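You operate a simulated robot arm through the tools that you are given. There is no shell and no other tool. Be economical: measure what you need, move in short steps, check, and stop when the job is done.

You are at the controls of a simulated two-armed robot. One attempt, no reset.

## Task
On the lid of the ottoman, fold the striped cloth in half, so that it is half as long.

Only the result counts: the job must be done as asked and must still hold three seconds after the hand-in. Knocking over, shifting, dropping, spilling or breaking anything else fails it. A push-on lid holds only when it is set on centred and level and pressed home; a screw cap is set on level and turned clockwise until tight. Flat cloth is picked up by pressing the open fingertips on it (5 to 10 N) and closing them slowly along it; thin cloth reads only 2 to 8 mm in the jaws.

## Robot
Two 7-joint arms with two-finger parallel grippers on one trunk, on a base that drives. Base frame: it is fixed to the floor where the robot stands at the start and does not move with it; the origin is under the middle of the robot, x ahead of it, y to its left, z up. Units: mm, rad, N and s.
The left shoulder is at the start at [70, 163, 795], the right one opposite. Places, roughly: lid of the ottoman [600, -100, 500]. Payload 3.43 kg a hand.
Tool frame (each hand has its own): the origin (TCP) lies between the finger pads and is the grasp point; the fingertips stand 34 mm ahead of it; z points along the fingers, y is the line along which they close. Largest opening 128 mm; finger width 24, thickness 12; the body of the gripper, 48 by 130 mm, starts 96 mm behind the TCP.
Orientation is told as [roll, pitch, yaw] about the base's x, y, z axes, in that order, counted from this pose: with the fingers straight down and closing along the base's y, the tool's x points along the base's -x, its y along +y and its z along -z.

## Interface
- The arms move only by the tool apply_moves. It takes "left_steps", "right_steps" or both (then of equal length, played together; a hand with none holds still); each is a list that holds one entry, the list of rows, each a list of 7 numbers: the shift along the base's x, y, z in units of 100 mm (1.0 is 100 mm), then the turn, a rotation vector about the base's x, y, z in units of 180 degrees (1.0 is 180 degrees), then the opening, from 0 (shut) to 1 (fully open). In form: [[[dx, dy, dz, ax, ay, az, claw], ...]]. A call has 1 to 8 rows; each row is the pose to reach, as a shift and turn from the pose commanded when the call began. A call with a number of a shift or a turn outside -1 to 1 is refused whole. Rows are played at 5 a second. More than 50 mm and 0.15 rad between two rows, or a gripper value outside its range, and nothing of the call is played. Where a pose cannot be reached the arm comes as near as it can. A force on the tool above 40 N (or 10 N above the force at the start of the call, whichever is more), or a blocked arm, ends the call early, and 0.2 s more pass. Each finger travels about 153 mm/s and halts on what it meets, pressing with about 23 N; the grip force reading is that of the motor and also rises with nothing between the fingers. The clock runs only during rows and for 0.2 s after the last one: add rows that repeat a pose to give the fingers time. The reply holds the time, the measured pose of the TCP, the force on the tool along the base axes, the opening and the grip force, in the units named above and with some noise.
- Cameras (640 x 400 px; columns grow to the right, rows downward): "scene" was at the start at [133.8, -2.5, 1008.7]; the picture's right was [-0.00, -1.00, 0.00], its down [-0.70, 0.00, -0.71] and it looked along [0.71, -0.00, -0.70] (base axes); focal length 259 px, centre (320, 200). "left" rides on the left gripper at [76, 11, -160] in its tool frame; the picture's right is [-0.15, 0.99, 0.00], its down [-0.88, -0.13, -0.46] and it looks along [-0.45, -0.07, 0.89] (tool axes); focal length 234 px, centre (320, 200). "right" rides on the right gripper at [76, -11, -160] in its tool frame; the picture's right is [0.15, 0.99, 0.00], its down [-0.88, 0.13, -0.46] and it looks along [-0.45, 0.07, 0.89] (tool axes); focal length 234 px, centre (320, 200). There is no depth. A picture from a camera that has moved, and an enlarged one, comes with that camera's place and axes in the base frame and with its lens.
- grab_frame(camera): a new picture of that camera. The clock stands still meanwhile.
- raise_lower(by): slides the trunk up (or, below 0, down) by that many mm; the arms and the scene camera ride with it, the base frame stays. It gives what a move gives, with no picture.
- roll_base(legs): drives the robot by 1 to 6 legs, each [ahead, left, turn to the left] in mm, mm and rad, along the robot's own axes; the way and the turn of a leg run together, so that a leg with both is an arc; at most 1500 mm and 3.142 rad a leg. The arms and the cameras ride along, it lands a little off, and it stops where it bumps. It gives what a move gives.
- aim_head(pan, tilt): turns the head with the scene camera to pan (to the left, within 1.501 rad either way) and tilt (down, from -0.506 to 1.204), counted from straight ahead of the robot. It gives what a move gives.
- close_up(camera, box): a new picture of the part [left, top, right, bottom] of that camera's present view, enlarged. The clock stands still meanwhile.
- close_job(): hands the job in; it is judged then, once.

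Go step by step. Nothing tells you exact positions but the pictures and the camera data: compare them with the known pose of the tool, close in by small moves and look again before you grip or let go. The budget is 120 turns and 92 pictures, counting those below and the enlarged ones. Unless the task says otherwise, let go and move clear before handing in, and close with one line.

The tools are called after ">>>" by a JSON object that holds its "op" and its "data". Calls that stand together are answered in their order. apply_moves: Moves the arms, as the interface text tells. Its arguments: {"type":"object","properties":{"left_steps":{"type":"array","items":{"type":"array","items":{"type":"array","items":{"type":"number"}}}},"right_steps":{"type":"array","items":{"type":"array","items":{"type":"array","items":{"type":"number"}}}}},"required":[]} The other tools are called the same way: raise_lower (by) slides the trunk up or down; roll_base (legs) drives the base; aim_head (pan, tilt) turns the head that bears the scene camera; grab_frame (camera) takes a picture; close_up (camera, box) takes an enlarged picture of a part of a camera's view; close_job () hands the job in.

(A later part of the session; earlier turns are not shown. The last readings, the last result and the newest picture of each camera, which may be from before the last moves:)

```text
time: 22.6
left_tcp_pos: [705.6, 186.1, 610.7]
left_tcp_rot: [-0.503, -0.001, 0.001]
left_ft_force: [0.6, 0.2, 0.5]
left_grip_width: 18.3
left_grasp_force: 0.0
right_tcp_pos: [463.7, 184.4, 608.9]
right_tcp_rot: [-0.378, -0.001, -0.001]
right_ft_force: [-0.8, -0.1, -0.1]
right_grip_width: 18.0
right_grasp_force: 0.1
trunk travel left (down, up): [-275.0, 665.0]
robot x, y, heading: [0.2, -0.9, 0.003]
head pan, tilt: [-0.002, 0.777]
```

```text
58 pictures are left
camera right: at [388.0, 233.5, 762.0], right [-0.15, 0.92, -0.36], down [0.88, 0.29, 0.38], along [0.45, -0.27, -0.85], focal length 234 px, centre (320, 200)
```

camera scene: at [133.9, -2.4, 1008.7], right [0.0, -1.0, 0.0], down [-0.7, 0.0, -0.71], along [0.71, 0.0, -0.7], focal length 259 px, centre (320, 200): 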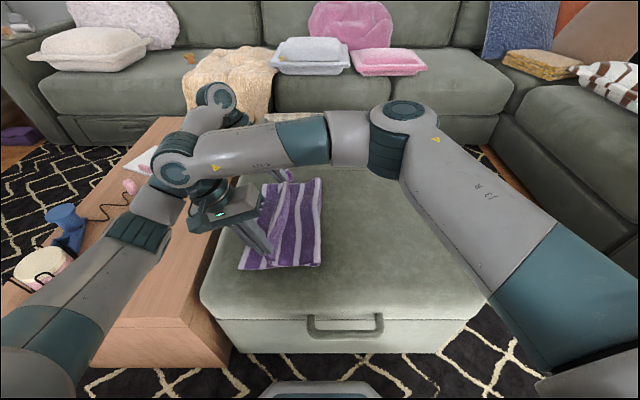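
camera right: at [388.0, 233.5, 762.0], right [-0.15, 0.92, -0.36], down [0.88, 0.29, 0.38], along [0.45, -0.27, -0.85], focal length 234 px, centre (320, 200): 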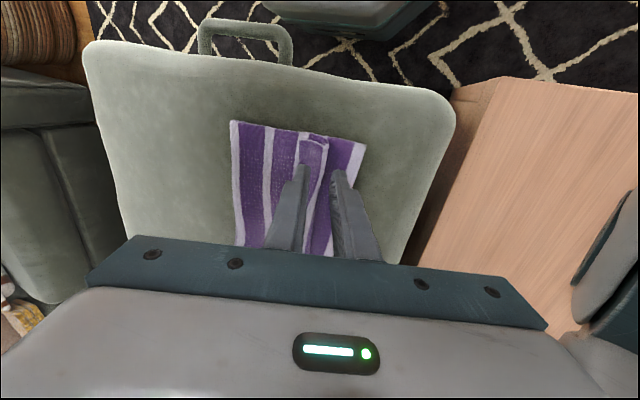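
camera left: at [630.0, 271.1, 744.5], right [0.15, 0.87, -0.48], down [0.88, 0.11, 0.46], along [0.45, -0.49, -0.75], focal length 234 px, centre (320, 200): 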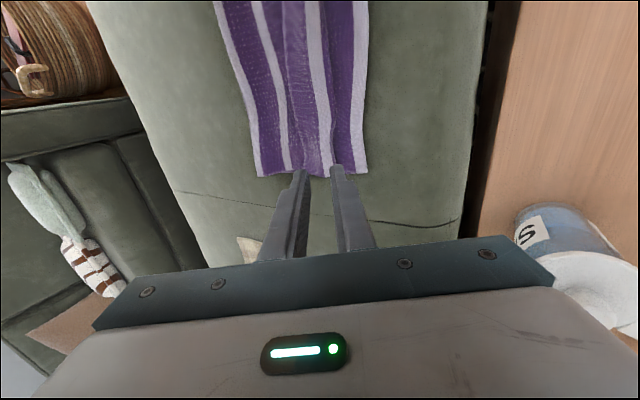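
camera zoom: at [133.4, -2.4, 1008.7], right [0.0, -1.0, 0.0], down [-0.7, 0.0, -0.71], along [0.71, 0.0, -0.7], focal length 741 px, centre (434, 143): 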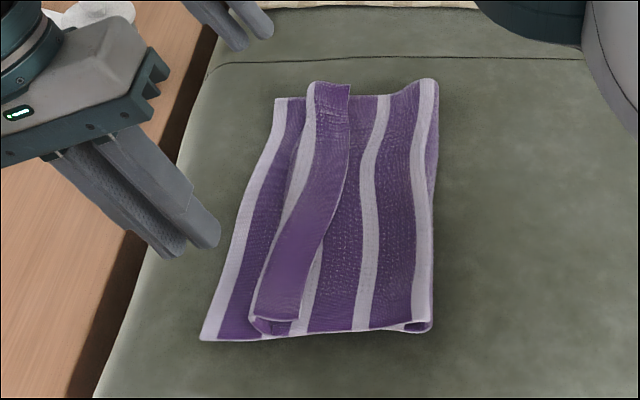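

The fold lies nicely except for a rim of about 40 mm folded back (hinge y≈134–146, rim edge y≈90–106). I'll unroll it by dragging the rim left with closed fingertips, and first bring the closed hands upright above it.

>>> {"op": "apply_moves", "data": {"right_steps": [[[0.05, -0.15, 0, 0.04, 0, 0, 0], [0.1, -0.35, 0, 0.08, 0, 0, 0], [0.21, -0.67, 0, 0.12, 0, 0, 0], [0.21, -0.67, -0.35, 0.12, 0, 0, 0], [0.21, -0.67, -0.65, 0.12, 0, 0, 0], [0.21, -0.67, -0.65, 0.12, 0, 0, 0]]], "left_steps": [[[0.03, -0.2, 0, 0.04, 0, 0, 0], [0.06, -0.4, 0, 0.08, 0, 0, 0], [0.1, -0.65, 0, 0.12, 0, 0, 0], [0.1, -0.83, -0.35, 0.16, 0, 0, 0], [0.1, -0.83, -0.65, 0.16, 0, 0, 0], [0.1, -0.83, -0.65, 0.16, 0, 0, 0]]]}}

>>> {"op": "grab_frame", "data": {"camera": "left"}}

>>> {"op": "grab_frame", "data": {"camera": "right"}}

>>> {"op": "close_up", "data": {"camera": "scene", "box": [180, 150, 380, 290]}}

```text
time: 24.0
left_tcp_pos: [715.5, 103.5, 543.6]
left_tcp_rot: [0.001, -0.001, 0.0]
left_ft_force: [0.3, -0.9, 0.5]
left_grip_width: 0.1
left_grasp_force: 23.0
right_tcp_pos: [485.8, 116.7, 543.5]
right_tcp_rot: [0.0, 0.0, -0.002]
right_ft_force: [0.1, 0.4, 0.4]
right_grip_width: 0.0
right_grasp_force: 22.9
trunk travel left (down, up): [-275.0, 665.0]
robot x, y, heading: [0.4, 2.4, 0.0]
head pan, tilt: [-0.002, 0.777]
```

```text
57 pictures are left
camera left: at [638.9, 112.1, 701.9], right [0.15, 0.99, 0.0], down [0.88, -0.13, 0.46], along [0.45, -0.07, -0.89], focal length 234 px, centre (320, 200)
```

left: 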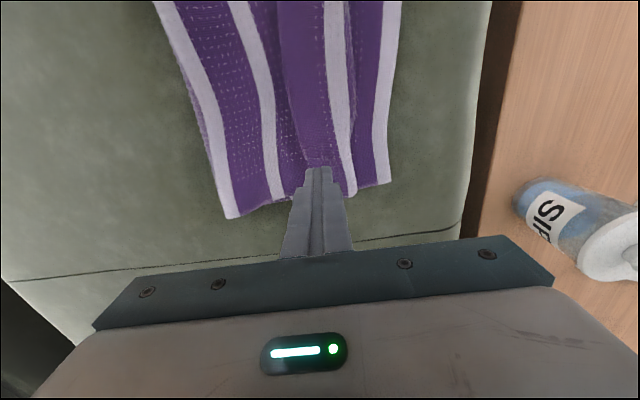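

```text
56 pictures are left
camera right: at [410.0, 105.9, 703.0], right [-0.15, 0.99, 0.0], down [0.88, 0.13, 0.46], along [0.45, 0.07, -0.89], focal length 234 px, centre (320, 200)
```

right: 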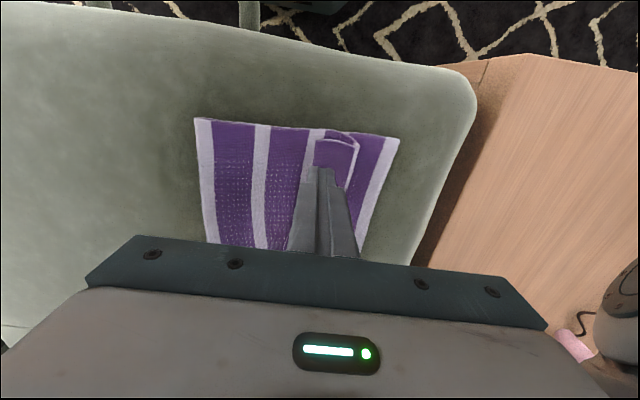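

```text
2.86 times, centred on (280, 220) of scene
camera zoom: at [133.8, -2.5, 1008.8], right [0.0, -1.0, 0.0], down [-0.7, 0.0, -0.71], along [0.71, 0.0, -0.7], focal length 741 px, centre (434, 143)
```

zoom: 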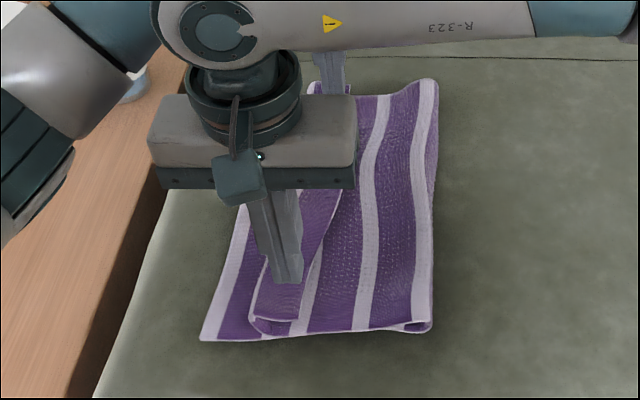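

Both tips are above the rim. I lower them to light contact.

>>> {"op": "apply_moves", "data": {"right_steps": [[[0, 0, -0.12, 0, 0, 0, 0], [0, 0, -0.22, 0, 0, 0, 0], [0, 0, -0.25, 0, 0, 0, 0], [0, 0, -0.25, 0, 0, 0, 0]]], "left_steps": [[[0, 0, -0.12, 0, 0, 0, 0], [0, 0, -0.22, 0, 0, 0, 0], [0, 0, -0.25, 0, 0, 0, 0], [0, 0, -0.25, 0, 0, 0, 0]]]}}

```text
time: 25.0
left_tcp_pos: [714.9, 102.1, 518.9]
left_tcp_rot: [0.0, 0.001, 0.003]
left_ft_force: [0.4, -0.5, 1.4]
left_grip_width: 0.1
left_grasp_force: 23.2
right_tcp_pos: [484.5, 116.4, 519.4]
right_tcp_rot: [0.0, 0.0, 0.0]
right_ft_force: [-0.4, 0.8, 1.1]
right_grip_width: 0.1
right_grasp_force: 23.0
trunk travel left (down, up): [-275.0, 665.0]
robot x, y, heading: [1.9, 0.1, 0.002]
head pan, tilt: [-0.002, 0.777]
```

Light contact of about 1 N. I press 3 mm more and drag 25 mm left.

>>> {"op": "apply_moves", "data": {"right_steps": [[[0, 0, -0.03, 0, 0, 0, 0], [0, 0.06, -0.03, 0, 0, 0, 0], [0, 0.12, -0.03, 0, 0, 0, 0], [0, 0.18, -0.03, 0, 0, 0, 0], [0, 0.25, -0.03, 0, 0, 0, 0], [0, 0.25, -0.03, 0, 0, 0, 0]]], "left_steps": [[[0, 0, -0.03, 0, 0, 0, 0], [0, 0.06, -0.03, 0, 0, 0, 0], [0, 0.12, -0.03, 0, 0, 0, 0], [0, 0.18, -0.03, 0, 0, 0, 0], [0, 0.25, -0.03, 0, 0, 0, 0], [0, 0.25, -0.03, 0, 0, 0, 0]]]}}

>>> {"op": "close_up", "data": {"camera": "scene", "box": [180, 150, 380, 290]}}

>>> {"op": "grab_frame", "data": {"camera": "left"}}

```text
time: 26.4
left_tcp_pos: [715.5, 128.4, 516.1]
left_tcp_rot: [0.002, 0.001, 0.001]
left_ft_force: [0.6, -2.9, 2.4]
left_grip_width: 0.1
left_grasp_force: 23.4
right_tcp_pos: [483.7, 141.9, 514.6]
right_tcp_rot: [0.0, 0.0, 0.0]
right_ft_force: [-0.2, -2.1, 3.5]
right_grip_width: 0.3
right_grasp_force: 22.8
trunk travel left (down, up): [-275.0, 665.0]
robot x, y, heading: [-0.4, -1.9, 0.004]
head pan, tilt: [-0.002, 0.777]
```

```text
2.86 times, centred on (280, 220) of scene
camera zoom: at [133.4, -2.7, 1008.8], right [0.0, -1.0, 0.0], down [-0.7, 0.0, -0.71], along [0.71, 0.0, -0.7], focal length 741 px, centre (434, 143)
```

zoom: 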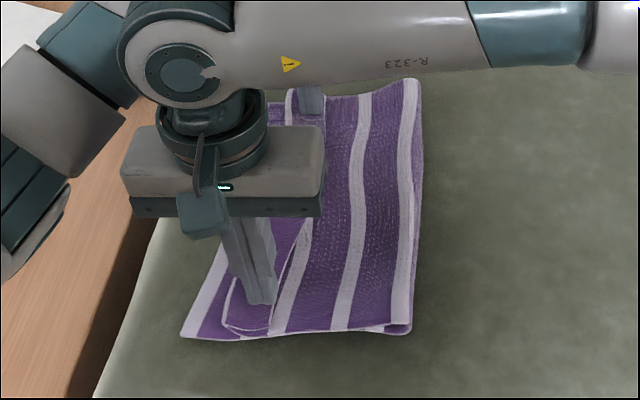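

```text
53 pictures are left
camera left: at [639.3, 138.5, 675.4], right [0.15, 0.99, 0.0], down [0.88, -0.13, 0.46], along [0.45, -0.07, -0.89], focal length 234 px, centre (320, 200)
```

left: 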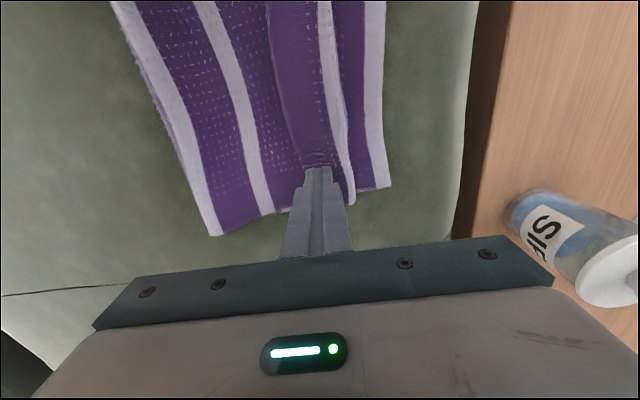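

The whole cloth slid along (about 16 mm left) instead of the rim unrolling. I'll anchor with the right hand where it is and use the left fingertip as a wall: set it down just beside the rim's edge at the far corner and push the edge left.

>>> {"op": "apply_moves", "data": {"right_steps": [[[0, 0, 0, 0, 0, 0, 0], [0, 0, -0.01, 0, 0, 0, 0], [0, 0, -0.02, 0, 0, 0, 0], [0, 0, -0.03, 0, 0, 0, 0], [0, 0, -0.03, 0, 0, 0, 0]]], "left_steps": [[[0, 0, 0.25, 0, 0, 0, 0], [0, -0.33, 0.25, 0, 0, 0, 0], [0, -0.33, 0.1, 0, 0, 0, 0], [0, -0.33, 0, 0, 0, 0, 0], [0, -0.33, 0, 0, 0, 0, 0]]]}}

>>> {"op": "grab_frame", "data": {"camera": "left"}}

```text
time: 27.6
left_tcp_pos: [716.5, 95.2, 517.3]
left_tcp_rot: [0.002, 0.0, 0.0]
left_ft_force: [0.5, 0.4, -0.1]
left_grip_width: 0.1
left_grasp_force: 23.5
right_tcp_pos: [484.5, 141.9, 513.3]
right_tcp_rot: [0.002, 0.001, -0.001]
right_ft_force: [-2.1, -0.3, 9.5]
right_grip_width: 0.2
right_grasp_force: 23.2
trunk travel left (down, up): [-275.0, 665.0]
robot x, y, heading: [-2.5, -2.0, 0.004]
head pan, tilt: [-0.002, 0.777]
```

```text
52 pictures are left
camera left: at [639.9, 105.8, 675.8], right [0.15, 0.99, 0.0], down [0.88, -0.13, 0.46], along [0.45, -0.07, -0.89], focal length 234 px, centre (320, 200)
```

left: 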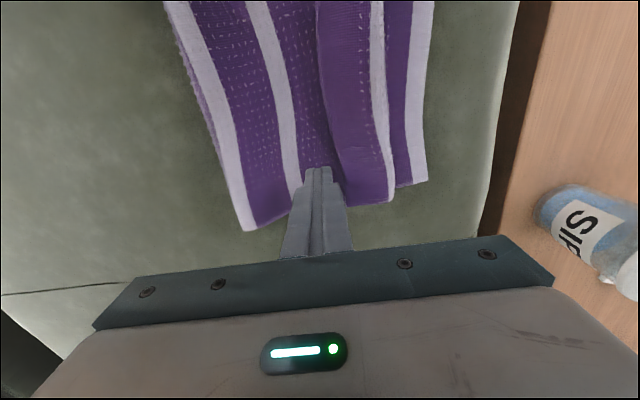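

The tip is right beside the rim's edge. I lower about 3 mm and push left.

>>> {"op": "apply_moves", "data": {"left_steps": [[[0, 0, -0.03, 0, 0, 0, 0], [0, 0.1, -0.03, 0, 0, 0, 0], [0, 0.2, -0.03, 0, 0, 0, 0], [0, 0.3, -0.03, 0, 0, 0, 0], [0, 0.4, -0.03, 0, 0, 0, 0], [0, 0.4, -0.03, 0, 0, 0, 0]]]}}

>>> {"op": "grab_frame", "data": {"camera": "left"}}

>>> {"op": "close_up", "data": {"camera": "scene", "box": [180, 150, 380, 290]}}

```text
time: 29.0
left_tcp_pos: [714.8, 134.8, 513.9]
left_tcp_rot: [0.001, -0.001, -0.001]
left_ft_force: [0.5, 0.0, 0.4]
left_grip_width: 0.0
left_grasp_force: 22.8
right_tcp_pos: [484.9, 142.2, 513.1]
right_tcp_rot: [0.002, 0.0, 0.001]
right_ft_force: [-1.1, 1.8, 10.1]
right_grip_width: 0.0
right_grasp_force: 23.0
trunk travel left (down, up): [-275.0, 665.0]
robot x, y, heading: [-0.7, -1.4, 0.003]
head pan, tilt: [-0.002, 0.777]
```

```text
51 pictures are left
camera left: at [638.9, 144.6, 673.1], right [0.15, 0.99, 0.0], down [0.88, -0.13, 0.46], along [0.45, -0.07, -0.89], focal length 234 px, centre (320, 200)
```

left: 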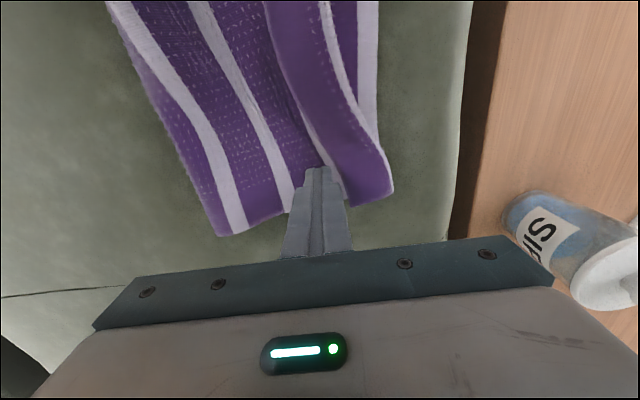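

```text
2.86 times, centred on (280, 220) of scene
camera zoom: at [133.0, -2.6, 1008.8], right [0.0, -1.0, 0.0], down [-0.7, 0.0, -0.71], along [0.71, 0.0, -0.7], focal length 741 px, centre (434, 143)
```

zoom: 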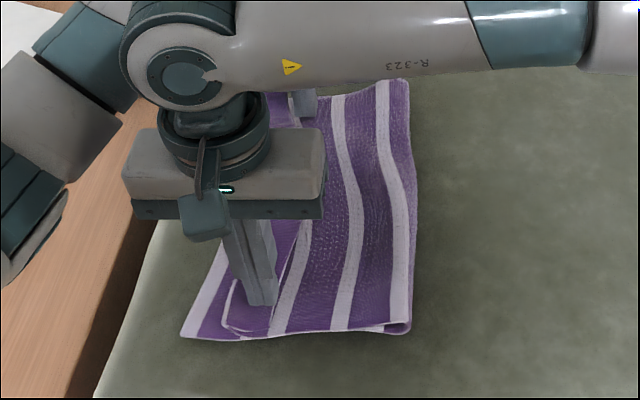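

The upper layer just shifts as a whole, so the rim won't unroll that way. I back both hands off and look at the state before pinching the rim itself.

>>> {"op": "apply_moves", "data": {"right_steps": [[[0, 0, 0.4, 0, 0, 0, 0], [0, 0, 0.8, 0, 0, 0, 0.1], [-0.2, 0, 0.95, 0, 0, 0, 0.15], [-0.5, 0, 0.95, 0, 0, 0, 0.15]]], "left_steps": [[[0, 0, 0.4, 0, 0, 0, 0], [0, 0, 0.8, 0, 0, 0, 0.1], [0.2, 0, 0.95, 0, 0, 0, 0.15], [0.3, 0, 0.95, 0, 0, 0, 0.15]]]}}

>>> {"op": "close_up", "data": {"camera": "scene", "box": [180, 150, 380, 290]}}

>>> {"op": "grab_frame", "data": {"camera": "right"}}

>>> {"op": "grab_frame", "data": {"camera": "left"}}

```text
time: 30.0
left_tcp_pos: [744.7, 132.6, 607.9]
left_tcp_rot: [-0.001, 0.0, 0.001]
left_ft_force: [0.4, 0.8, -0.3]
left_grip_width: 19.4
left_grasp_force: 0.1
right_tcp_pos: [434.6, 142.6, 608.8]
right_tcp_rot: [0.0, -0.001, 0.001]
right_ft_force: [-0.4, 0.1, 0.6]
right_grip_width: 19.2
right_grasp_force: 0.1
trunk travel left (down, up): [-275.0, 665.0]
robot x, y, heading: [-0.1, 0.5, 0.002]
head pan, tilt: [-0.002, 0.777]
```

```text
2.86 times, centred on (280, 220) of scene
camera zoom: at [133.8, -2.4, 1008.7], right [0.0, -1.0, 0.0], down [-0.7, 0.0, -0.71], along [0.71, 0.0, -0.7], focal length 741 px, centre (434, 143)
```

zoom: 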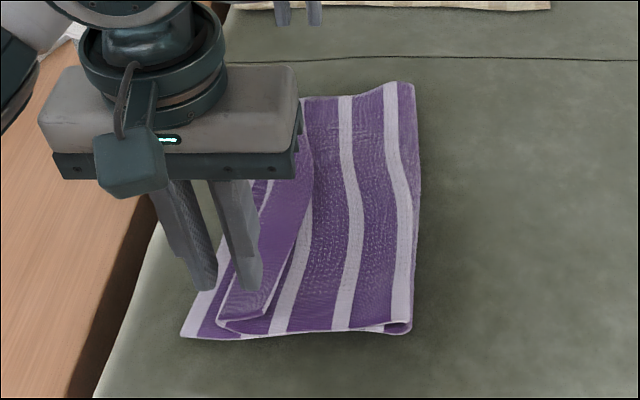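

```text
48 pictures are left
camera right: at [359.2, 131.3, 767.4], right [-0.15, 0.99, 0.0], down [0.88, 0.13, 0.46], along [0.45, 0.07, -0.89], focal length 234 px, centre (320, 200)
```

right: 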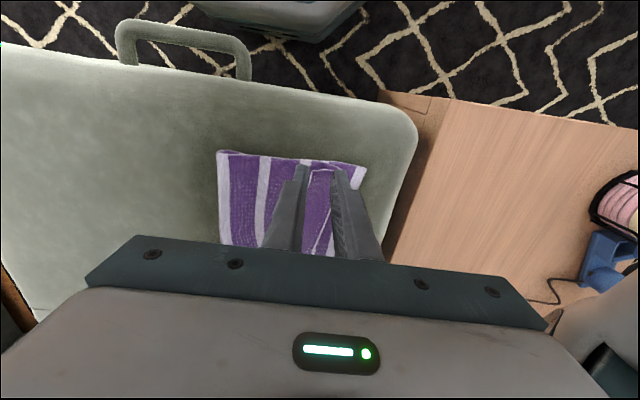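

```text
47 pictures are left
camera left: at [669.7, 143.8, 766.3], right [0.14, 0.99, 0.0], down [0.88, -0.13, 0.46], along [0.45, -0.07, -0.89], focal length 234 px, centre (320, 200)
```

left: 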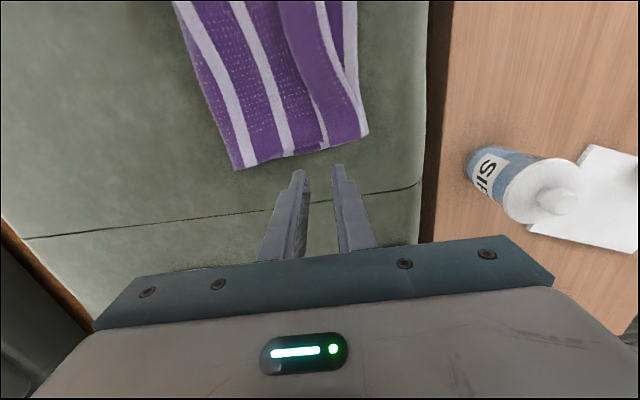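

The rim now spans about y 140–190 at the far end and 136–173 at the near end. I'll pinch the rim alone with both hands, going above it first.

>>> {"op": "apply_moves", "data": {"right_steps": [[[0.3, 0.1, 0, 0, 0, 0, 0.16], [0.47, 0.1, -0.3, 0, 0, 0, 0.16], [0.47, 0.1, -0.72, 0, 0, 0, 0.16], [0.47, 0.1, -0.72, 0, 0, 0, 0.16]]], "left_steps": [[[-0.22, 0.22, 0, 0, 0, 0, 0.16], [-0.22, 0.22, -0.3, 0, 0, 0, 0.16], [-0.22, 0.22, -0.72, 0, 0, 0, 0.16], [-0.22, 0.22, -0.72, 0, 0, 0, 0.16]]]}}

>>> {"op": "grab_frame", "data": {"camera": "right"}}

>>> {"op": "grab_frame", "data": {"camera": "left"}}

```text
time: 31.0
left_tcp_pos: [723.4, 155.6, 536.9]
left_tcp_rot: [-0.001, 0.0, 0.002]
left_ft_force: [0.3, -0.3, -0.9]
left_grip_width: 20.3
left_grasp_force: 0.0
right_tcp_pos: [481.1, 151.6, 535.6]
right_tcp_rot: [0.0, 0.0, 0.001]
right_ft_force: [0.7, 0.5, 0.2]
right_grip_width: 20.6
right_grasp_force: 0.0
trunk travel left (down, up): [-275.0, 665.0]
robot x, y, heading: [-0.7, 0.3, -0.005]
head pan, tilt: [-0.002, 0.777]
```

```text
46 pictures are left
camera right: at [405.5, 141.0, 694.8], right [-0.15, 0.99, 0.0], down [0.88, 0.13, 0.46], along [0.45, 0.07, -0.89], focal length 234 px, centre (320, 200)
```

right: 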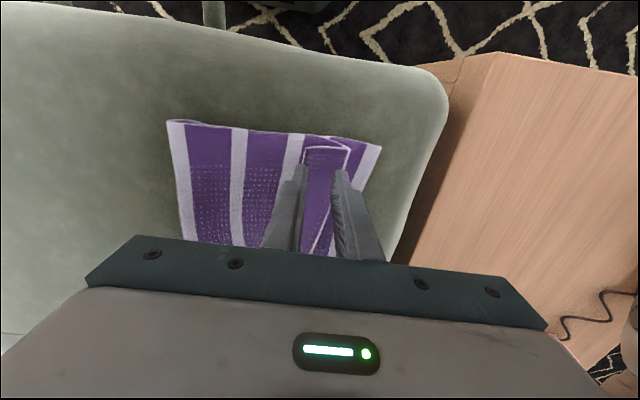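

```text
45 pictures are left
camera left: at [647.0, 166.2, 695.4], right [0.15, 0.99, 0.0], down [0.88, -0.13, 0.46], along [0.45, -0.07, -0.89], focal length 234 px, centre (320, 200)
```

left: 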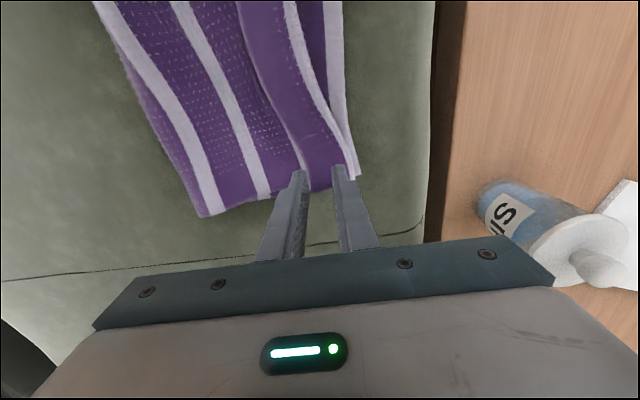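

The rim spans y≈137–188 at the left hand and 133–173 at the right hand. I centre on it, with slightly smaller openings, and lower to contact.

>>> {"op": "apply_moves", "data": {"right_steps": [[[0, 0.02, -0.08, 0, 0, 0, 0.13], [0, 0.02, -0.16, 0, 0, 0, 0.13], [0, 0.02, -0.19, 0, 0, 0, 0.13], [0, 0.02, -0.19, 0, 0, 0, 0.13]]], "left_steps": [[[0, 0.04, -0.08, 0, 0, 0, 0.16], [0, 0.04, -0.17, 0, 0, 0, 0.16], [0, 0.04, -0.2, 0, 0, 0, 0.16], [0, 0.04, -0.2, 0, 0, 0, 0.16]]]}}

```text
time: 32.0
left_tcp_pos: [722.9, 160.3, 516.3]
left_tcp_rot: [0.0, 0.001, 0.001]
left_ft_force: [1.7, 0.3, 1.8]
left_grip_width: 21.2
left_grasp_force: 0.6
right_tcp_pos: [482.5, 154.2, 517.5]
right_tcp_rot: [0.001, -0.001, 0.0]
right_ft_force: [-0.8, 0.6, 2.7]
right_grip_width: 16.6
right_grasp_force: 0.1
trunk travel left (down, up): [-275.0, 665.0]
robot x, y, heading: [-2.9, 1.6, -0.0]
head pan, tilt: [-0.002, 0.777]
```

Light contact on both. I press 2 mm more and close slowly.

>>> {"op": "apply_moves", "data": {"right_steps": [[[0, 0, -0.02, 0, 0, 0, 0.13], [0, 0, -0.02, 0, 0, 0, 0.11], [0, 0, -0.02, 0, 0, 0, 0.09], [0, 0, -0.02, 0, 0, 0, 0.07], [0, 0, -0.02, 0, 0, 0, 0.05], [0, 0, -0.02, 0, 0, 0, 0.03], [0, 0, -0.02, 0, 0, 0, 0.01], [0, 0, -0.02, 0, 0, 0, 0]]], "left_steps": [[[0, 0, -0.02, 0, 0, 0, 0.15], [0, 0, -0.02, 0, 0, 0, 0.13], [0, 0, -0.02, 0, 0, 0, 0.11], [0, 0, -0.02, 0, 0, 0, 0.09], [0, 0, -0.02, 0, 0, 0, 0.06], [0, 0, -0.02, 0, 0, 0, 0.03], [0, 0, -0.02, 0, 0, 0, 0], [0, 0, -0.02, 0, 0, 0, 0]]]}}

>>> {"op": "grab_frame", "data": {"camera": "left"}}

>>> {"op": "grab_frame", "data": {"camera": "right"}}

```text
time: 33.8
left_tcp_pos: [723.1, 160.0, 515.9]
left_tcp_rot: [0.0, 0.0, 0.002]
left_ft_force: [0.5, 0.1, 3.6]
left_grip_width: 0.1
left_grasp_force: 23.2
right_tcp_pos: [481.6, 152.8, 515.2]
right_tcp_rot: [0.0, -0.002, 0.0]
right_ft_force: [1.0, -0.6, 5.6]
right_grip_width: 0.3
right_grasp_force: 22.6
trunk travel left (down, up): [-275.0, 665.0]
robot x, y, heading: [4.4, 0.8, 0.0]
head pan, tilt: [-0.002, 0.777]
```

```text
44 pictures are left
camera left: at [647.0, 171.0, 674.0], right [0.15, 0.99, 0.0], down [0.88, -0.13, 0.46], along [0.45, -0.07, -0.89], focal length 234 px, centre (320, 200)
```

left: 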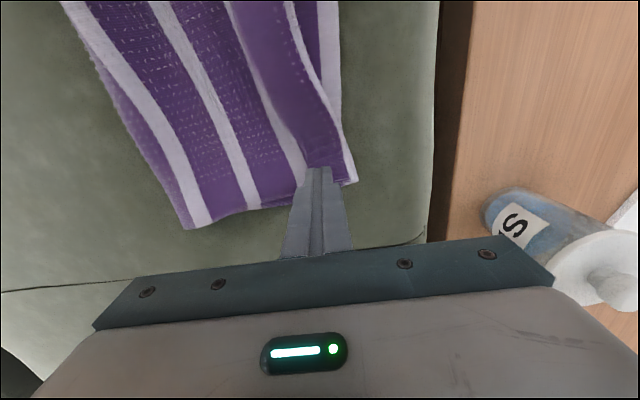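

```text
43 pictures are left
camera right: at [406.7, 142.7, 673.9], right [-0.15, 0.99, 0.0], down [0.88, 0.13, 0.46], along [0.45, 0.07, -0.89], focal length 234 px, centre (320, 200)
```

right: 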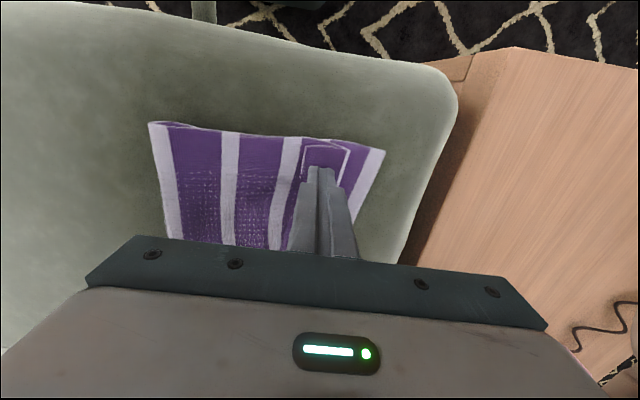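

The short rim is too narrow to pinch. New plan: pinch the upper layer further in (y≈80) and lift it high so the tail hangs free and gravity unfolds the rim. Then I lay it back down, edge first.

>>> {"op": "apply_moves", "data": {"right_steps": [[[0, 0, 0.3, 0, 0, 0, 0], [0, -0.4, 0.3, 0, 0, 0, 0.2], [0.04, -0.74, 0.3, 0, 0, 0, 0.36], [0.04, -0.74, 0.1, 0, 0, 0, 0.36], [0.04, -0.74, 0.05, 0, 0, 0, 0.36], [0.04, -0.74, 0.05, 0, 0, 0, 0.36]]], "left_steps": [[[0, 0, 0.3, 0, 0, 0, 0], [0, -0.4, 0.3, 0, 0, 0, 0.2], [-0.02, -0.74, 0.3, 0, 0, 0, 0.36], [-0.02, -0.74, 0.1, 0, 0, 0, 0.36], [-0.02, -0.74, 0.05, 0, 0, 0, 0.36], [-0.02, -0.74, 0.05, 0, 0, 0, 0.36]]]}}

>>> {"op": "grab_frame", "data": {"camera": "left"}}

>>> {"op": "grab_frame", "data": {"camera": "right"}}

```text
time: 35.2
left_tcp_pos: [721.6, 88.2, 519.8]
left_tcp_rot: [-0.001, 0.001, 0.001]
left_ft_force: [-0.3, 0.9, -0.3]
left_grip_width: 46.0
left_grasp_force: 0.1
right_tcp_pos: [485.6, 80.0, 518.4]
right_tcp_rot: [0.001, 0.002, 0.0]
right_ft_force: [-0.1, -0.3, 0.0]
right_grip_width: 46.0
right_grasp_force: 0.0
trunk travel left (down, up): [-275.0, 665.0]
robot x, y, heading: [-1.2, 1.8, -0.001]
head pan, tilt: [-0.002, 0.777]
```

```text
42 pictures are left
camera left: at [645.6, 98.0, 678.3], right [0.15, 0.99, 0.0], down [0.88, -0.13, 0.46], along [0.45, -0.07, -0.89], focal length 234 px, centre (320, 200)
```

left: 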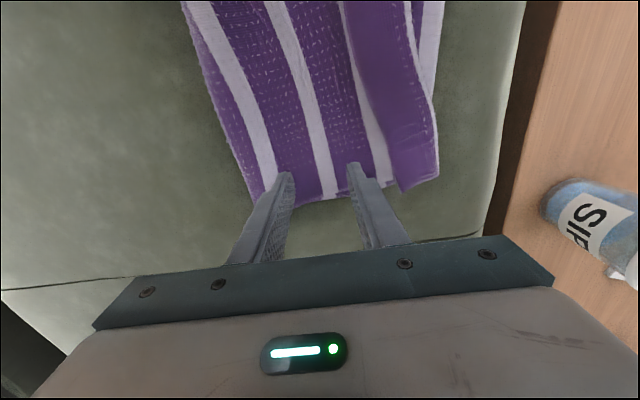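

```text
41 pictures are left
camera right: at [410.8, 68.5, 677.9], right [-0.15, 0.99, 0.0], down [0.88, 0.13, 0.46], along [0.45, 0.07, -0.89], focal length 234 px, centre (320, 200)
```

right: 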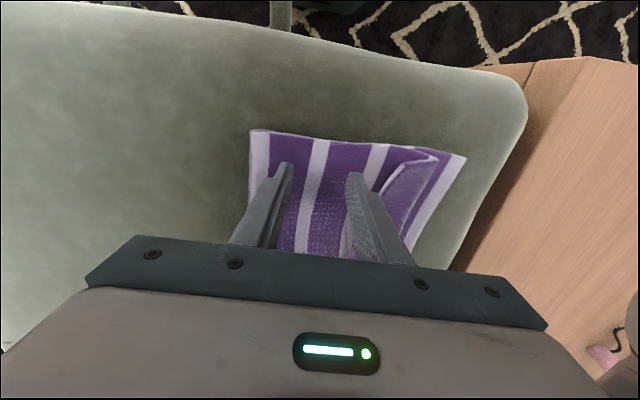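

Both pairs of fingertips straddle clear upper-layer cloth beside the rim. I press to about 7 N.

>>> {"op": "apply_moves", "data": {"right_steps": [[[0, 0, -0.03, 0, 0, 0, 0.36], [0, 0, -0.05, 0, 0, 0, 0.36], [0, 0, -0.05, 0, 0, 0, 0.36]]], "left_steps": [[[0, 0, -0.03, 0, 0, 0, 0.36], [0, 0, -0.06, 0, 0, 0, 0.36], [0, 0, -0.06, 0, 0, 0, 0.36]]]}}

```text
time: 36.0
left_tcp_pos: [722.0, 86.3, 514.1]
left_tcp_rot: [0.0, -0.001, 0.002]
left_ft_force: [1.0, -0.1, 1.9]
left_grip_width: 46.2
left_grasp_force: 0.0
right_tcp_pos: [485.7, 78.8, 514.8]
right_tcp_rot: [0.001, 0.0, 0.002]
right_ft_force: [0.7, 0.8, -0.2]
right_grip_width: 46.3
right_grasp_force: 0.1
trunk travel left (down, up): [-275.0, 665.0]
robot x, y, heading: [0.4, 0.9, -0.002]
head pan, tilt: [-0.002, 0.777]
```

>>> {"op": "apply_moves", "data": {"right_steps": [[[0, 0, -0.02, 0, 0, 0, 0.36], [0, 0, -0.035, 0, 0, 0, 0.36], [0, 0, -0.035, 0, 0, 0, 0.36]]], "left_steps": [[[0, 0, -0.01, 0, 0, 0, 0.36], [0, 0, -0.02, 0, 0, 0, 0.36], [0, 0, -0.02, 0, 0, 0, 0.36]]]}}

```text
time: 36.8
left_tcp_pos: [721.2, 86.7, 512.3]
left_tcp_rot: [0.0, -0.001, 0.001]
left_ft_force: [2.3, 2.9, 6.9]
left_grip_width: 46.2
left_grasp_force: 0.1
right_tcp_pos: [486.2, 78.9, 511.4]
right_tcp_rot: [0.0, -0.002, 0.001]
right_ft_force: [4.1, -0.7, 5.2]
right_grip_width: 46.3
right_grasp_force: 0.1
trunk travel left (down, up): [-275.0, 665.0]
robot x, y, heading: [-2.3, -2.9, -0.003]
head pan, tilt: [-0.002, 0.777]
```

Forces are 5–7 N, so I close slowly.

>>> {"op": "apply_moves", "data": {"right_steps": [[[0, 0, -0.005, 0, 0, 0, 0.34], [0, 0, -0.005, 0, 0, 0, 0.31], [0, 0, -0.005, 0, 0, 0, 0.28], [0, 0, -0.005, 0, 0, 0, 0.25], [0, 0, -0.005, 0, 0, 0, 0.22], [0, 0, -0.005, 0, 0, 0, 0.19], [0, 0, -0.005, 0, 0, 0, 0.16], [0, 0, -0.005, 0, 0, 0, 0.14]]], "left_steps": [[[0, 0, 0, 0, 0, 0, 0.34], [0, 0, 0, 0, 0, 0, 0.31], [0, 0, 0, 0, 0, 0, 0.28], [0, 0, 0, 0, 0, 0, 0.25], [0, 0, 0, 0, 0, 0, 0.22], [0, 0, 0, 0, 0, 0, 0.19], [0, 0, 0, 0, 0, 0, 0.16], [0, 0, 0, 0, 0, 0, 0.14]]]}}

>>> {"op": "apply_moves", "data": {"right_steps": [[[0, 0, 0, 0, 0, 0, 0.12], [0, 0, 0, 0, 0, 0, 0.1], [0, 0, 0, 0, 0, 0, 0.08], [0, 0, 0, 0, 0, 0, 0.06], [0, 0, 0, 0, 0, 0, 0.04], [0, 0, 0, 0, 0, 0, 0.02], [0, 0, 0, 0, 0, 0, 0], [0, 0, 0, 0, 0, 0, 0]]], "left_steps": [[[0, 0, 0, 0, 0, 0, 0.12], [0, 0, 0, 0, 0, 0, 0.1], [0, 0, 0, 0, 0, 0, 0.08], [0, 0, 0, 0, 0, 0, 0.06], [0, 0, 0, 0, 0, 0, 0.04], [0, 0, 0, 0, 0, 0, 0.02], [0, 0, 0, 0, 0, 0, 0], [0, 0, 0, 0, 0, 0, 0]]]}}

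>>> {"op": "grab_frame", "data": {"camera": "left"}}

>>> {"op": "grab_frame", "data": {"camera": "right"}}

```text
time: 38.6
left_tcp_pos: [720.2, 87.3, 511.6]
left_tcp_rot: [0.0, 0.0, 0.0]
left_ft_force: [-1.4, 0.5, 6.4]
left_grip_width: 17.8
left_grasp_force: 0.0
right_tcp_pos: [485.6, 80.1, 510.2]
right_tcp_rot: [0.0, 0.0, 0.001]
right_ft_force: [-0.5, -0.2, 6.9]
right_grip_width: 15.3
right_grasp_force: 0.1
trunk travel left (down, up): [-275.0, 665.0]
robot x, y, heading: [3.6, -0.1, 0.004]
head pan, tilt: [-0.002, 0.777]
```

```text
time: 40.4
left_tcp_pos: [720.9, 86.1, 512.3]
left_tcp_rot: [0.001, 0.001, 0.001]
left_ft_force: [-0.2, -0.2, 3.7]
left_grip_width: 0.2
left_grasp_force: 22.6
right_tcp_pos: [486.0, 79.0, 511.4]
right_tcp_rot: [0.0, 0.0, 0.0]
right_ft_force: [0.4, -0.6, 6.7]
right_grip_width: 5.0
right_grasp_force: 22.9
trunk travel left (down, up): [-275.0, 665.0]
robot x, y, heading: [1.6, -1.0, -0.001]
head pan, tilt: [-0.002, 0.777]
```

```text
40 pictures are left
camera left: at [644.5, 96.7, 670.2], right [0.15, 0.99, 0.0], down [0.88, -0.13, 0.46], along [0.45, -0.07, -0.89], focal length 234 px, centre (320, 200)
```

left: 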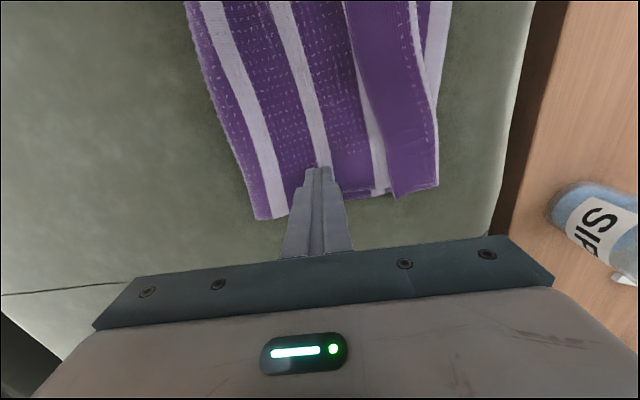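

```text
39 pictures are left
camera right: at [409.2, 68.5, 670.5], right [-0.15, 0.99, 0.0], down [0.88, 0.13, 0.46], along [0.45, 0.07, -0.89], focal length 234 px, centre (320, 200)
```

right: 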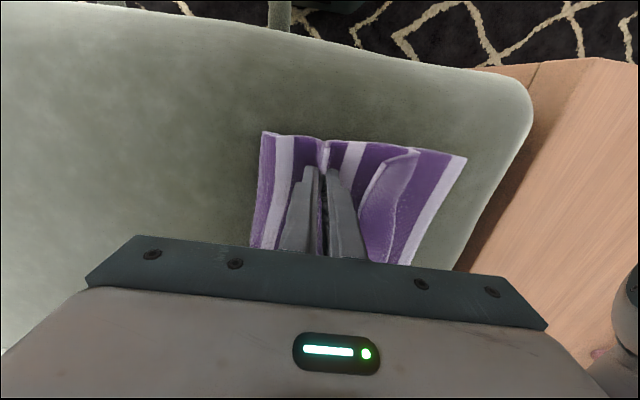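

The right hand caught a single layer (5 mm) but the left missed. I retry the left with a firmer press while the right holds.

>>> {"op": "apply_moves", "data": {"left_steps": [[[0, 0, 0.1, 0, 0, 0, 0], [-0.05, 0, 0.1, 0, 0, 0, 0.2], [-0.08, 0, 0.1, 0, 0, 0, 0.36], [-0.08, 0, 0.03, 0, 0, 0, 0.36], [-0.08, 0, 0, 0, 0, 0, 0.36], [-0.08, 0, -0.01, 0, 0, 0, 0.36], [-0.08, 0, -0.02, 0, 0, 0, 0.36], [-0.08, 0, -0.02, 0, 0, 0, 0.36]]]}}

```text
time: 42.2
left_tcp_pos: [712.5, 86.4, 511.7]
left_tcp_rot: [-0.001, -0.001, 0.001]
left_ft_force: [-1.2, 2.5, 13.5]
left_grip_width: 46.2
left_grasp_force: 0.1
right_tcp_pos: [484.2, 78.4, 512.0]
right_tcp_rot: [0.0, -0.002, 0.001]
right_ft_force: [2.5, -0.9, 4.6]
right_grip_width: 4.8
right_grasp_force: 22.7
trunk travel left (down, up): [-275.0, 665.0]
robot x, y, heading: [-1.0, 2.7, 0.003]
head pan, tilt: [-0.002, 0.777]
```

>>> {"op": "apply_moves", "data": {"left_steps": [[[0, 0, 0.01, 0, 0, 0, 0.34], [0, 0, 0.01, 0, 0, 0, 0.32], [0, 0, 0.01, 0, 0, 0, 0.3], [0, 0, 0.01, 0, 0, 0, 0.28], [0, 0, 0.01, 0, 0, 0, 0.26], [0, 0, 0.01, 0, 0, 0, 0.24], [0, 0, 0.01, 0, 0, 0, 0.22], [0, 0, 0.01, 0, 0, 0, 0.2]]]}}

>>> {"op": "grab_frame", "data": {"camera": "left"}}

```text
time: 44.0
left_tcp_pos: [712.2, 86.2, 511.1]
left_tcp_rot: [0.0, -0.001, 0.002]
left_ft_force: [0.1, -0.7, 9.6]
left_grip_width: 22.8
left_grasp_force: 0.1
right_tcp_pos: [484.3, 78.8, 510.8]
right_tcp_rot: [-0.001, -0.001, 0.001]
right_ft_force: [0.4, 0.2, 6.8]
right_grip_width: 4.8
right_grasp_force: 22.8
trunk travel left (down, up): [-275.0, 665.0]
robot x, y, heading: [3.3, -0.7, 0.001]
head pan, tilt: [-0.002, 0.777]
```

```text
38 pictures are left
camera left: at [636.3, 96.2, 669.6], right [0.15, 0.99, 0.0], down [0.88, -0.13, 0.46], along [0.45, -0.07, -0.89], focal length 234 px, centre (320, 200)
```

left: 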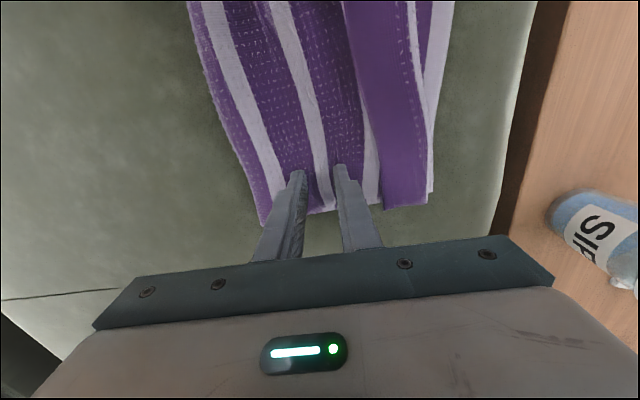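

>>> {"op": "apply_moves", "data": {"left_steps": [[[0, 0, 0, 0, 0, 0, 0.17], [0, 0, 0, 0, 0, 0, 0.14], [0, 0, 0, 0, 0, 0, 0.11], [0, 0, 0, 0, 0, 0, 0.08], [0, 0, 0, 0, 0, 0, 0.05], [0, 0, 0, 0, 0, 0, 0.02], [0, 0, 0, 0, 0, 0, 0], [0, 0, 0, 0, 0, 0, 0]]]}}

>>> {"op": "grab_frame", "data": {"camera": "left"}}

```text
time: 45.8
left_tcp_pos: [712.6, 85.8, 511.7]
left_tcp_rot: [0.001, -0.002, 0.001]
left_ft_force: [-1.6, -0.9, 10.8]
left_grip_width: 12.1
left_grasp_force: 22.5
right_tcp_pos: [484.4, 79.0, 511.2]
right_tcp_rot: [0.0, -0.002, 0.0]
right_ft_force: [1.6, 0.0, 6.2]
right_grip_width: 4.9
right_grasp_force: 22.7
trunk travel left (down, up): [-275.0, 665.0]
robot x, y, heading: [-0.9, -1.6, -0.002]
head pan, tilt: [-0.002, 0.777]
```

```text
37 pictures are left
camera left: at [636.3, 96.1, 669.7], right [0.15, 0.99, 0.0], down [0.88, -0.13, 0.46], along [0.45, -0.07, -0.89], focal length 234 px, centre (320, 200)
```

left: 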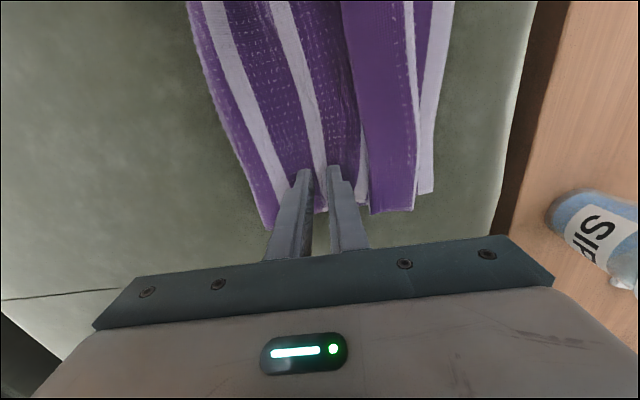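

The left caught both layers (12 mm). I release it and retry with medium force.

>>> {"op": "apply_moves", "data": {"left_steps": [[[0, 0, 0, 0, 0, 0, 0.1], [0, 0, 0.0, 0, 0, 0, 0.25], [0, 0, 0.05, 0, 0, 0, 0.38], [0, 0, 0.02, 0, 0, 0, 0.38], [0, 0, 0.01, 0, 0, 0, 0.38], [0, 0, 0.01, 0, 0, 0, 0.38]]]}}

>>> {"op": "grab_frame", "data": {"camera": "left"}}

```text
time: 47.2
left_tcp_pos: [711.5, 87.7, 513.5]
left_tcp_rot: [0.0, -0.001, 0.001]
left_ft_force: [-1.8, -1.4, 4.1]
left_grip_width: 46.9
left_grasp_force: 0.0
right_tcp_pos: [485.0, 78.5, 510.9]
right_tcp_rot: [0.0, 0.001, 0.001]
right_ft_force: [1.2, -0.2, 7.0]
right_grip_width: 4.8
right_grasp_force: 22.6
trunk travel left (down, up): [-275.0, 665.0]
robot x, y, heading: [-0.9, -2.0, 0.004]
head pan, tilt: [-0.002, 0.777]
```

```text
36 pictures are left
camera left: at [636.3, 96.9, 670.9], right [0.15, 0.99, 0.0], down [0.88, -0.13, 0.46], along [0.45, -0.07, -0.89], focal length 234 px, centre (320, 200)
```

left: 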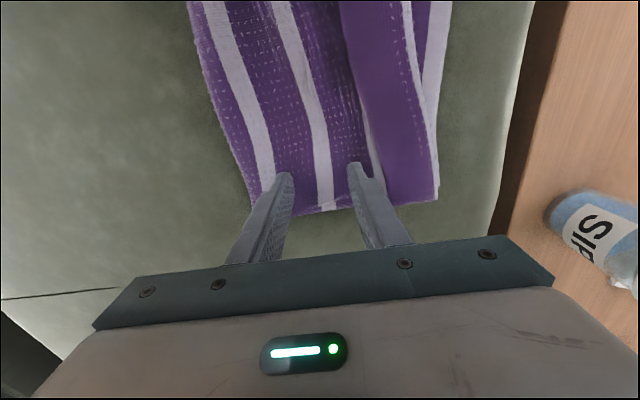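

>>> {"op": "apply_moves", "data": {"left_steps": [[[0, 0, -0.006, 0, 0, 0, 0.36], [0, 0, -0.006, 0, 0, 0, 0.33], [0, 0, -0.006, 0, 0, 0, 0.3], [0, 0, -0.006, 0, 0, 0, 0.27], [0, 0, -0.006, 0, 0, 0, 0.24], [0, 0, -0.006, 0, 0, 0, 0.21], [0, 0, -0.006, 0, 0, 0, 0.18], [0, 0, -0.006, 0, 0, 0, 0.15]]]}}

>>> {"op": "close_up", "data": {"camera": "left", "box": [200, 80, 440, 230]}}

```text
time: 49.0
left_tcp_pos: [712.8, 86.2, 512.6]
left_tcp_rot: [0.0, 0.001, 0.001]
left_ft_force: [0.8, -0.8, 5.4]
left_grip_width: 17.5
left_grasp_force: 0.0
right_tcp_pos: [485.3, 79.6, 511.5]
right_tcp_rot: [0.0, -0.001, 0.0]
right_ft_force: [0.4, -1.5, 6.2]
right_grip_width: 4.8
right_grasp_force: 22.7
trunk travel left (down, up): [-275.0, 665.0]
robot x, y, heading: [1.7, -0.0, 0.002]
head pan, tilt: [-0.002, 0.777]
```

```text
2.67 times, centred on (320, 155) of left
camera zoom: at [636.3, 97.3, 670.5], right [0.15, 0.99, 0.0], down [0.88, -0.13, 0.46], along [0.45, -0.07, -0.89], focal length 624 px, centre (320, 320)
```

zoom: 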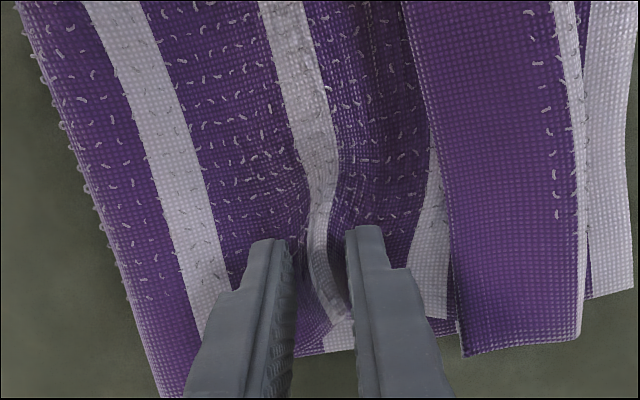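

A ridge of the upper layer is forming. I finish the closing.

>>> {"op": "apply_moves", "data": {"left_steps": [[[0, 0, 0, 0, 0, 0, 0.13], [0, 0, 0, 0, 0, 0, 0.11], [0, 0, 0, 0, 0, 0, 0.09], [0, 0, 0, 0, 0, 0, 0.07], [0, 0, 0, 0, 0, 0, 0.05], [0, 0, 0, 0, 0, 0, 0.02], [0, 0, 0, 0, 0, 0, 0], [0, 0, 0, 0, 0, 0, 0]]]}}

```text
time: 50.8
left_tcp_pos: [712.8, 87.1, 511.7]
left_tcp_rot: [0.0, -0.001, 0.002]
left_ft_force: [-0.6, 1.1, 5.4]
left_grip_width: 4.6
left_grasp_force: 22.8
right_tcp_pos: [485.0, 79.6, 511.8]
right_tcp_rot: [0.0, 0.001, -0.001]
right_ft_force: [-0.5, -0.4, 6.9]
right_grip_width: 4.9
right_grasp_force: 23.4
trunk travel left (down, up): [-275.0, 665.0]
robot x, y, heading: [-0.8, -0.7, 0.001]
head pan, tilt: [-0.002, 0.777]
```

Both hands now hold a single layer. I lift straight up so the tail hangs and the rim can drop open.

>>> {"op": "apply_moves", "data": {"right_steps": [[[0, 0, 0.25, 0, 0, 0, 0], [0, 0, 0.5, 0, 0, 0, 0], [0, 0, 0.75, 0, 0, 0, 0], [0, 0, 1.0, 0, 0, 0, 0], [0, 0, 1.0, 0, 0, 0, 0]]], "left_steps": [[[0, 0, 0.25, 0, 0, 0, 0], [0, 0, 0.5, 0, 0, 0, 0], [0, 0, 0.75, 0, 0, 0, 0], [0, 0, 1.0, 0, 0, 0, 0], [0, 0, 1.0, 0, 0, 0, 0]]]}}

>>> {"op": "grab_frame", "data": {"camera": "right"}}

>>> {"op": "close_up", "data": {"camera": "scene", "box": [180, 150, 380, 290]}}

```text
time: 52.0
left_tcp_pos: [711.9, 85.5, 609.7]
left_tcp_rot: [0.001, 0.004, 0.001]
left_ft_force: [-0.7, -0.1, -0.2]
left_grip_width: 4.6
left_grasp_force: 22.8
right_tcp_pos: [487.0, 80.5, 612.1]
right_tcp_rot: [0.0, -0.001, -0.003]
right_ft_force: [0.4, 0.7, -0.1]
right_grip_width: 5.0
right_grasp_force: 22.9
trunk travel left (down, up): [-275.0, 665.0]
robot x, y, heading: [-0.3, 0.4, 0.0]
head pan, tilt: [-0.002, 0.777]
```

```text
34 pictures are left
camera right: at [410.9, 68.4, 770.9], right [-0.15, 0.99, 0.0], down [0.88, 0.13, 0.46], along [0.45, 0.07, -0.89], focal length 234 px, centre (320, 200)
```

right: 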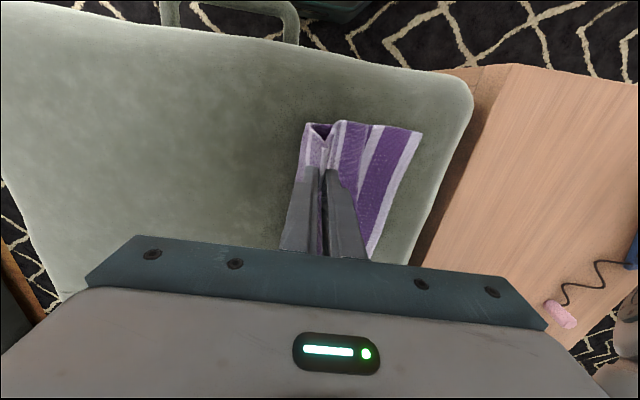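

```text
2.86 times, centred on (280, 220) of scene
camera zoom: at [133.9, -2.5, 1008.6], right [0.0, -1.0, 0.0], down [-0.7, 0.0, -0.71], along [0.71, 0.0, -0.7], focal length 741 px, centre (434, 143)
```

zoom: 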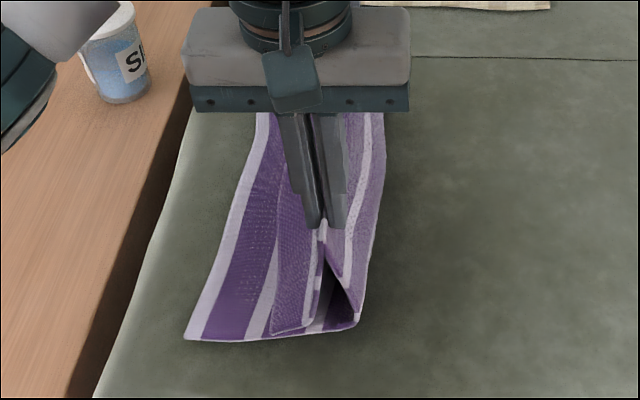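

The tail is hanging and seems to reach the lid on the left side. I lift a bit more to be sure the rim is free.

>>> {"op": "apply_moves", "data": {"right_steps": [[[0, 0, 0.2, 0, 0, 0, 0], [0, 0.1, 0.4, 0, 0, 0, 0], [0, 0.2, 0.55, 0, 0, 0, 0], [0, 0.2, 0.55, 0, 0, 0, 0]]], "left_steps": [[[0, 0, 0.2, 0, 0, 0, 0], [0, 0.1, 0.4, 0, 0, 0, 0], [0, 0.2, 0.55, 0, 0, 0, 0], [0, 0.2, 0.55, 0, 0, 0, 0]]]}}

>>> {"op": "close_up", "data": {"camera": "scene", "box": [180, 150, 380, 290]}}

>>> {"op": "grab_frame", "data": {"camera": "left"}}

>>> {"op": "grab_frame", "data": {"camera": "right"}}

```text
time: 53.0
left_tcp_pos: [712.9, 106.2, 664.0]
left_tcp_rot: [0.001, 0.003, 0.001]
left_ft_force: [-0.4, 0.1, -0.3]
left_grip_width: 4.6
left_grasp_force: 22.7
right_tcp_pos: [486.5, 98.6, 664.6]
right_tcp_rot: [0.0, 0.0, -0.001]
right_ft_force: [0.3, 0.4, -0.5]
right_grip_width: 4.6
right_grasp_force: 23.1
trunk travel left (down, up): [-275.0, 665.0]
robot x, y, heading: [-1.8, -2.5, 0.001]
head pan, tilt: [-0.002, 0.777]
```

```text
2.86 times, centred on (280, 220) of scene
camera zoom: at [133.9, -2.5, 1008.7], right [0.0, -1.0, 0.0], down [-0.7, 0.0, -0.71], along [0.71, 0.0, -0.7], focal length 741 px, centre (434, 143)
```

zoom: 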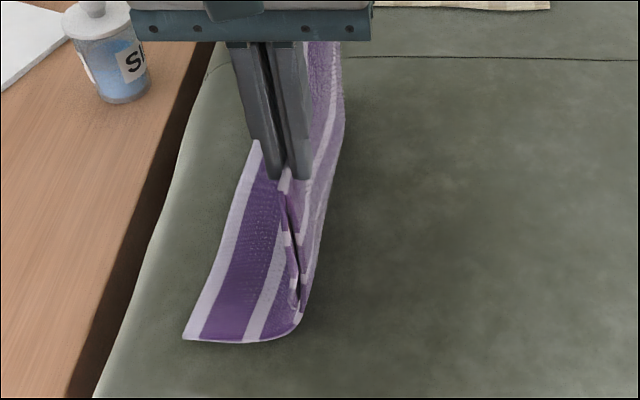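

```text
31 pictures are left
camera left: at [637.1, 116.0, 823.3], right [0.15, 0.99, 0.0], down [0.88, -0.13, 0.45], along [0.45, -0.07, -0.89], focal length 234 px, centre (320, 200)
```

left: 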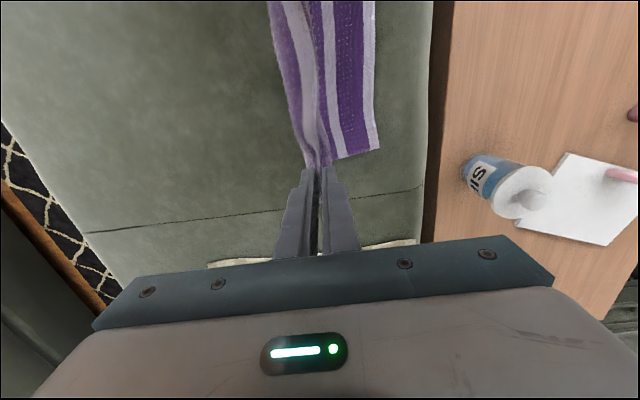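

```text
30 pictures are left
camera right: at [410.2, 88.0, 824.6], right [-0.15, 0.99, 0.0], down [0.88, 0.13, 0.46], along [0.45, 0.07, -0.89], focal length 234 px, centre (320, 200)
```

right: 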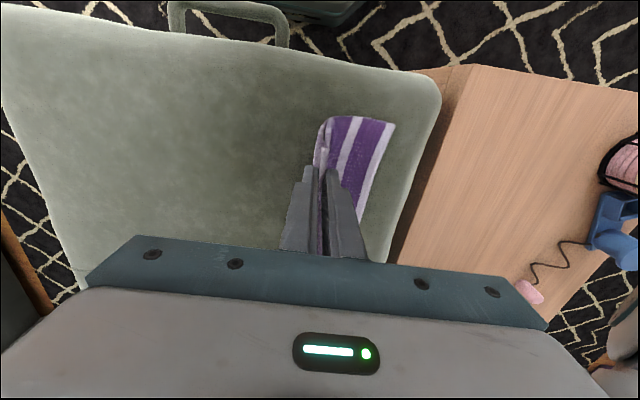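

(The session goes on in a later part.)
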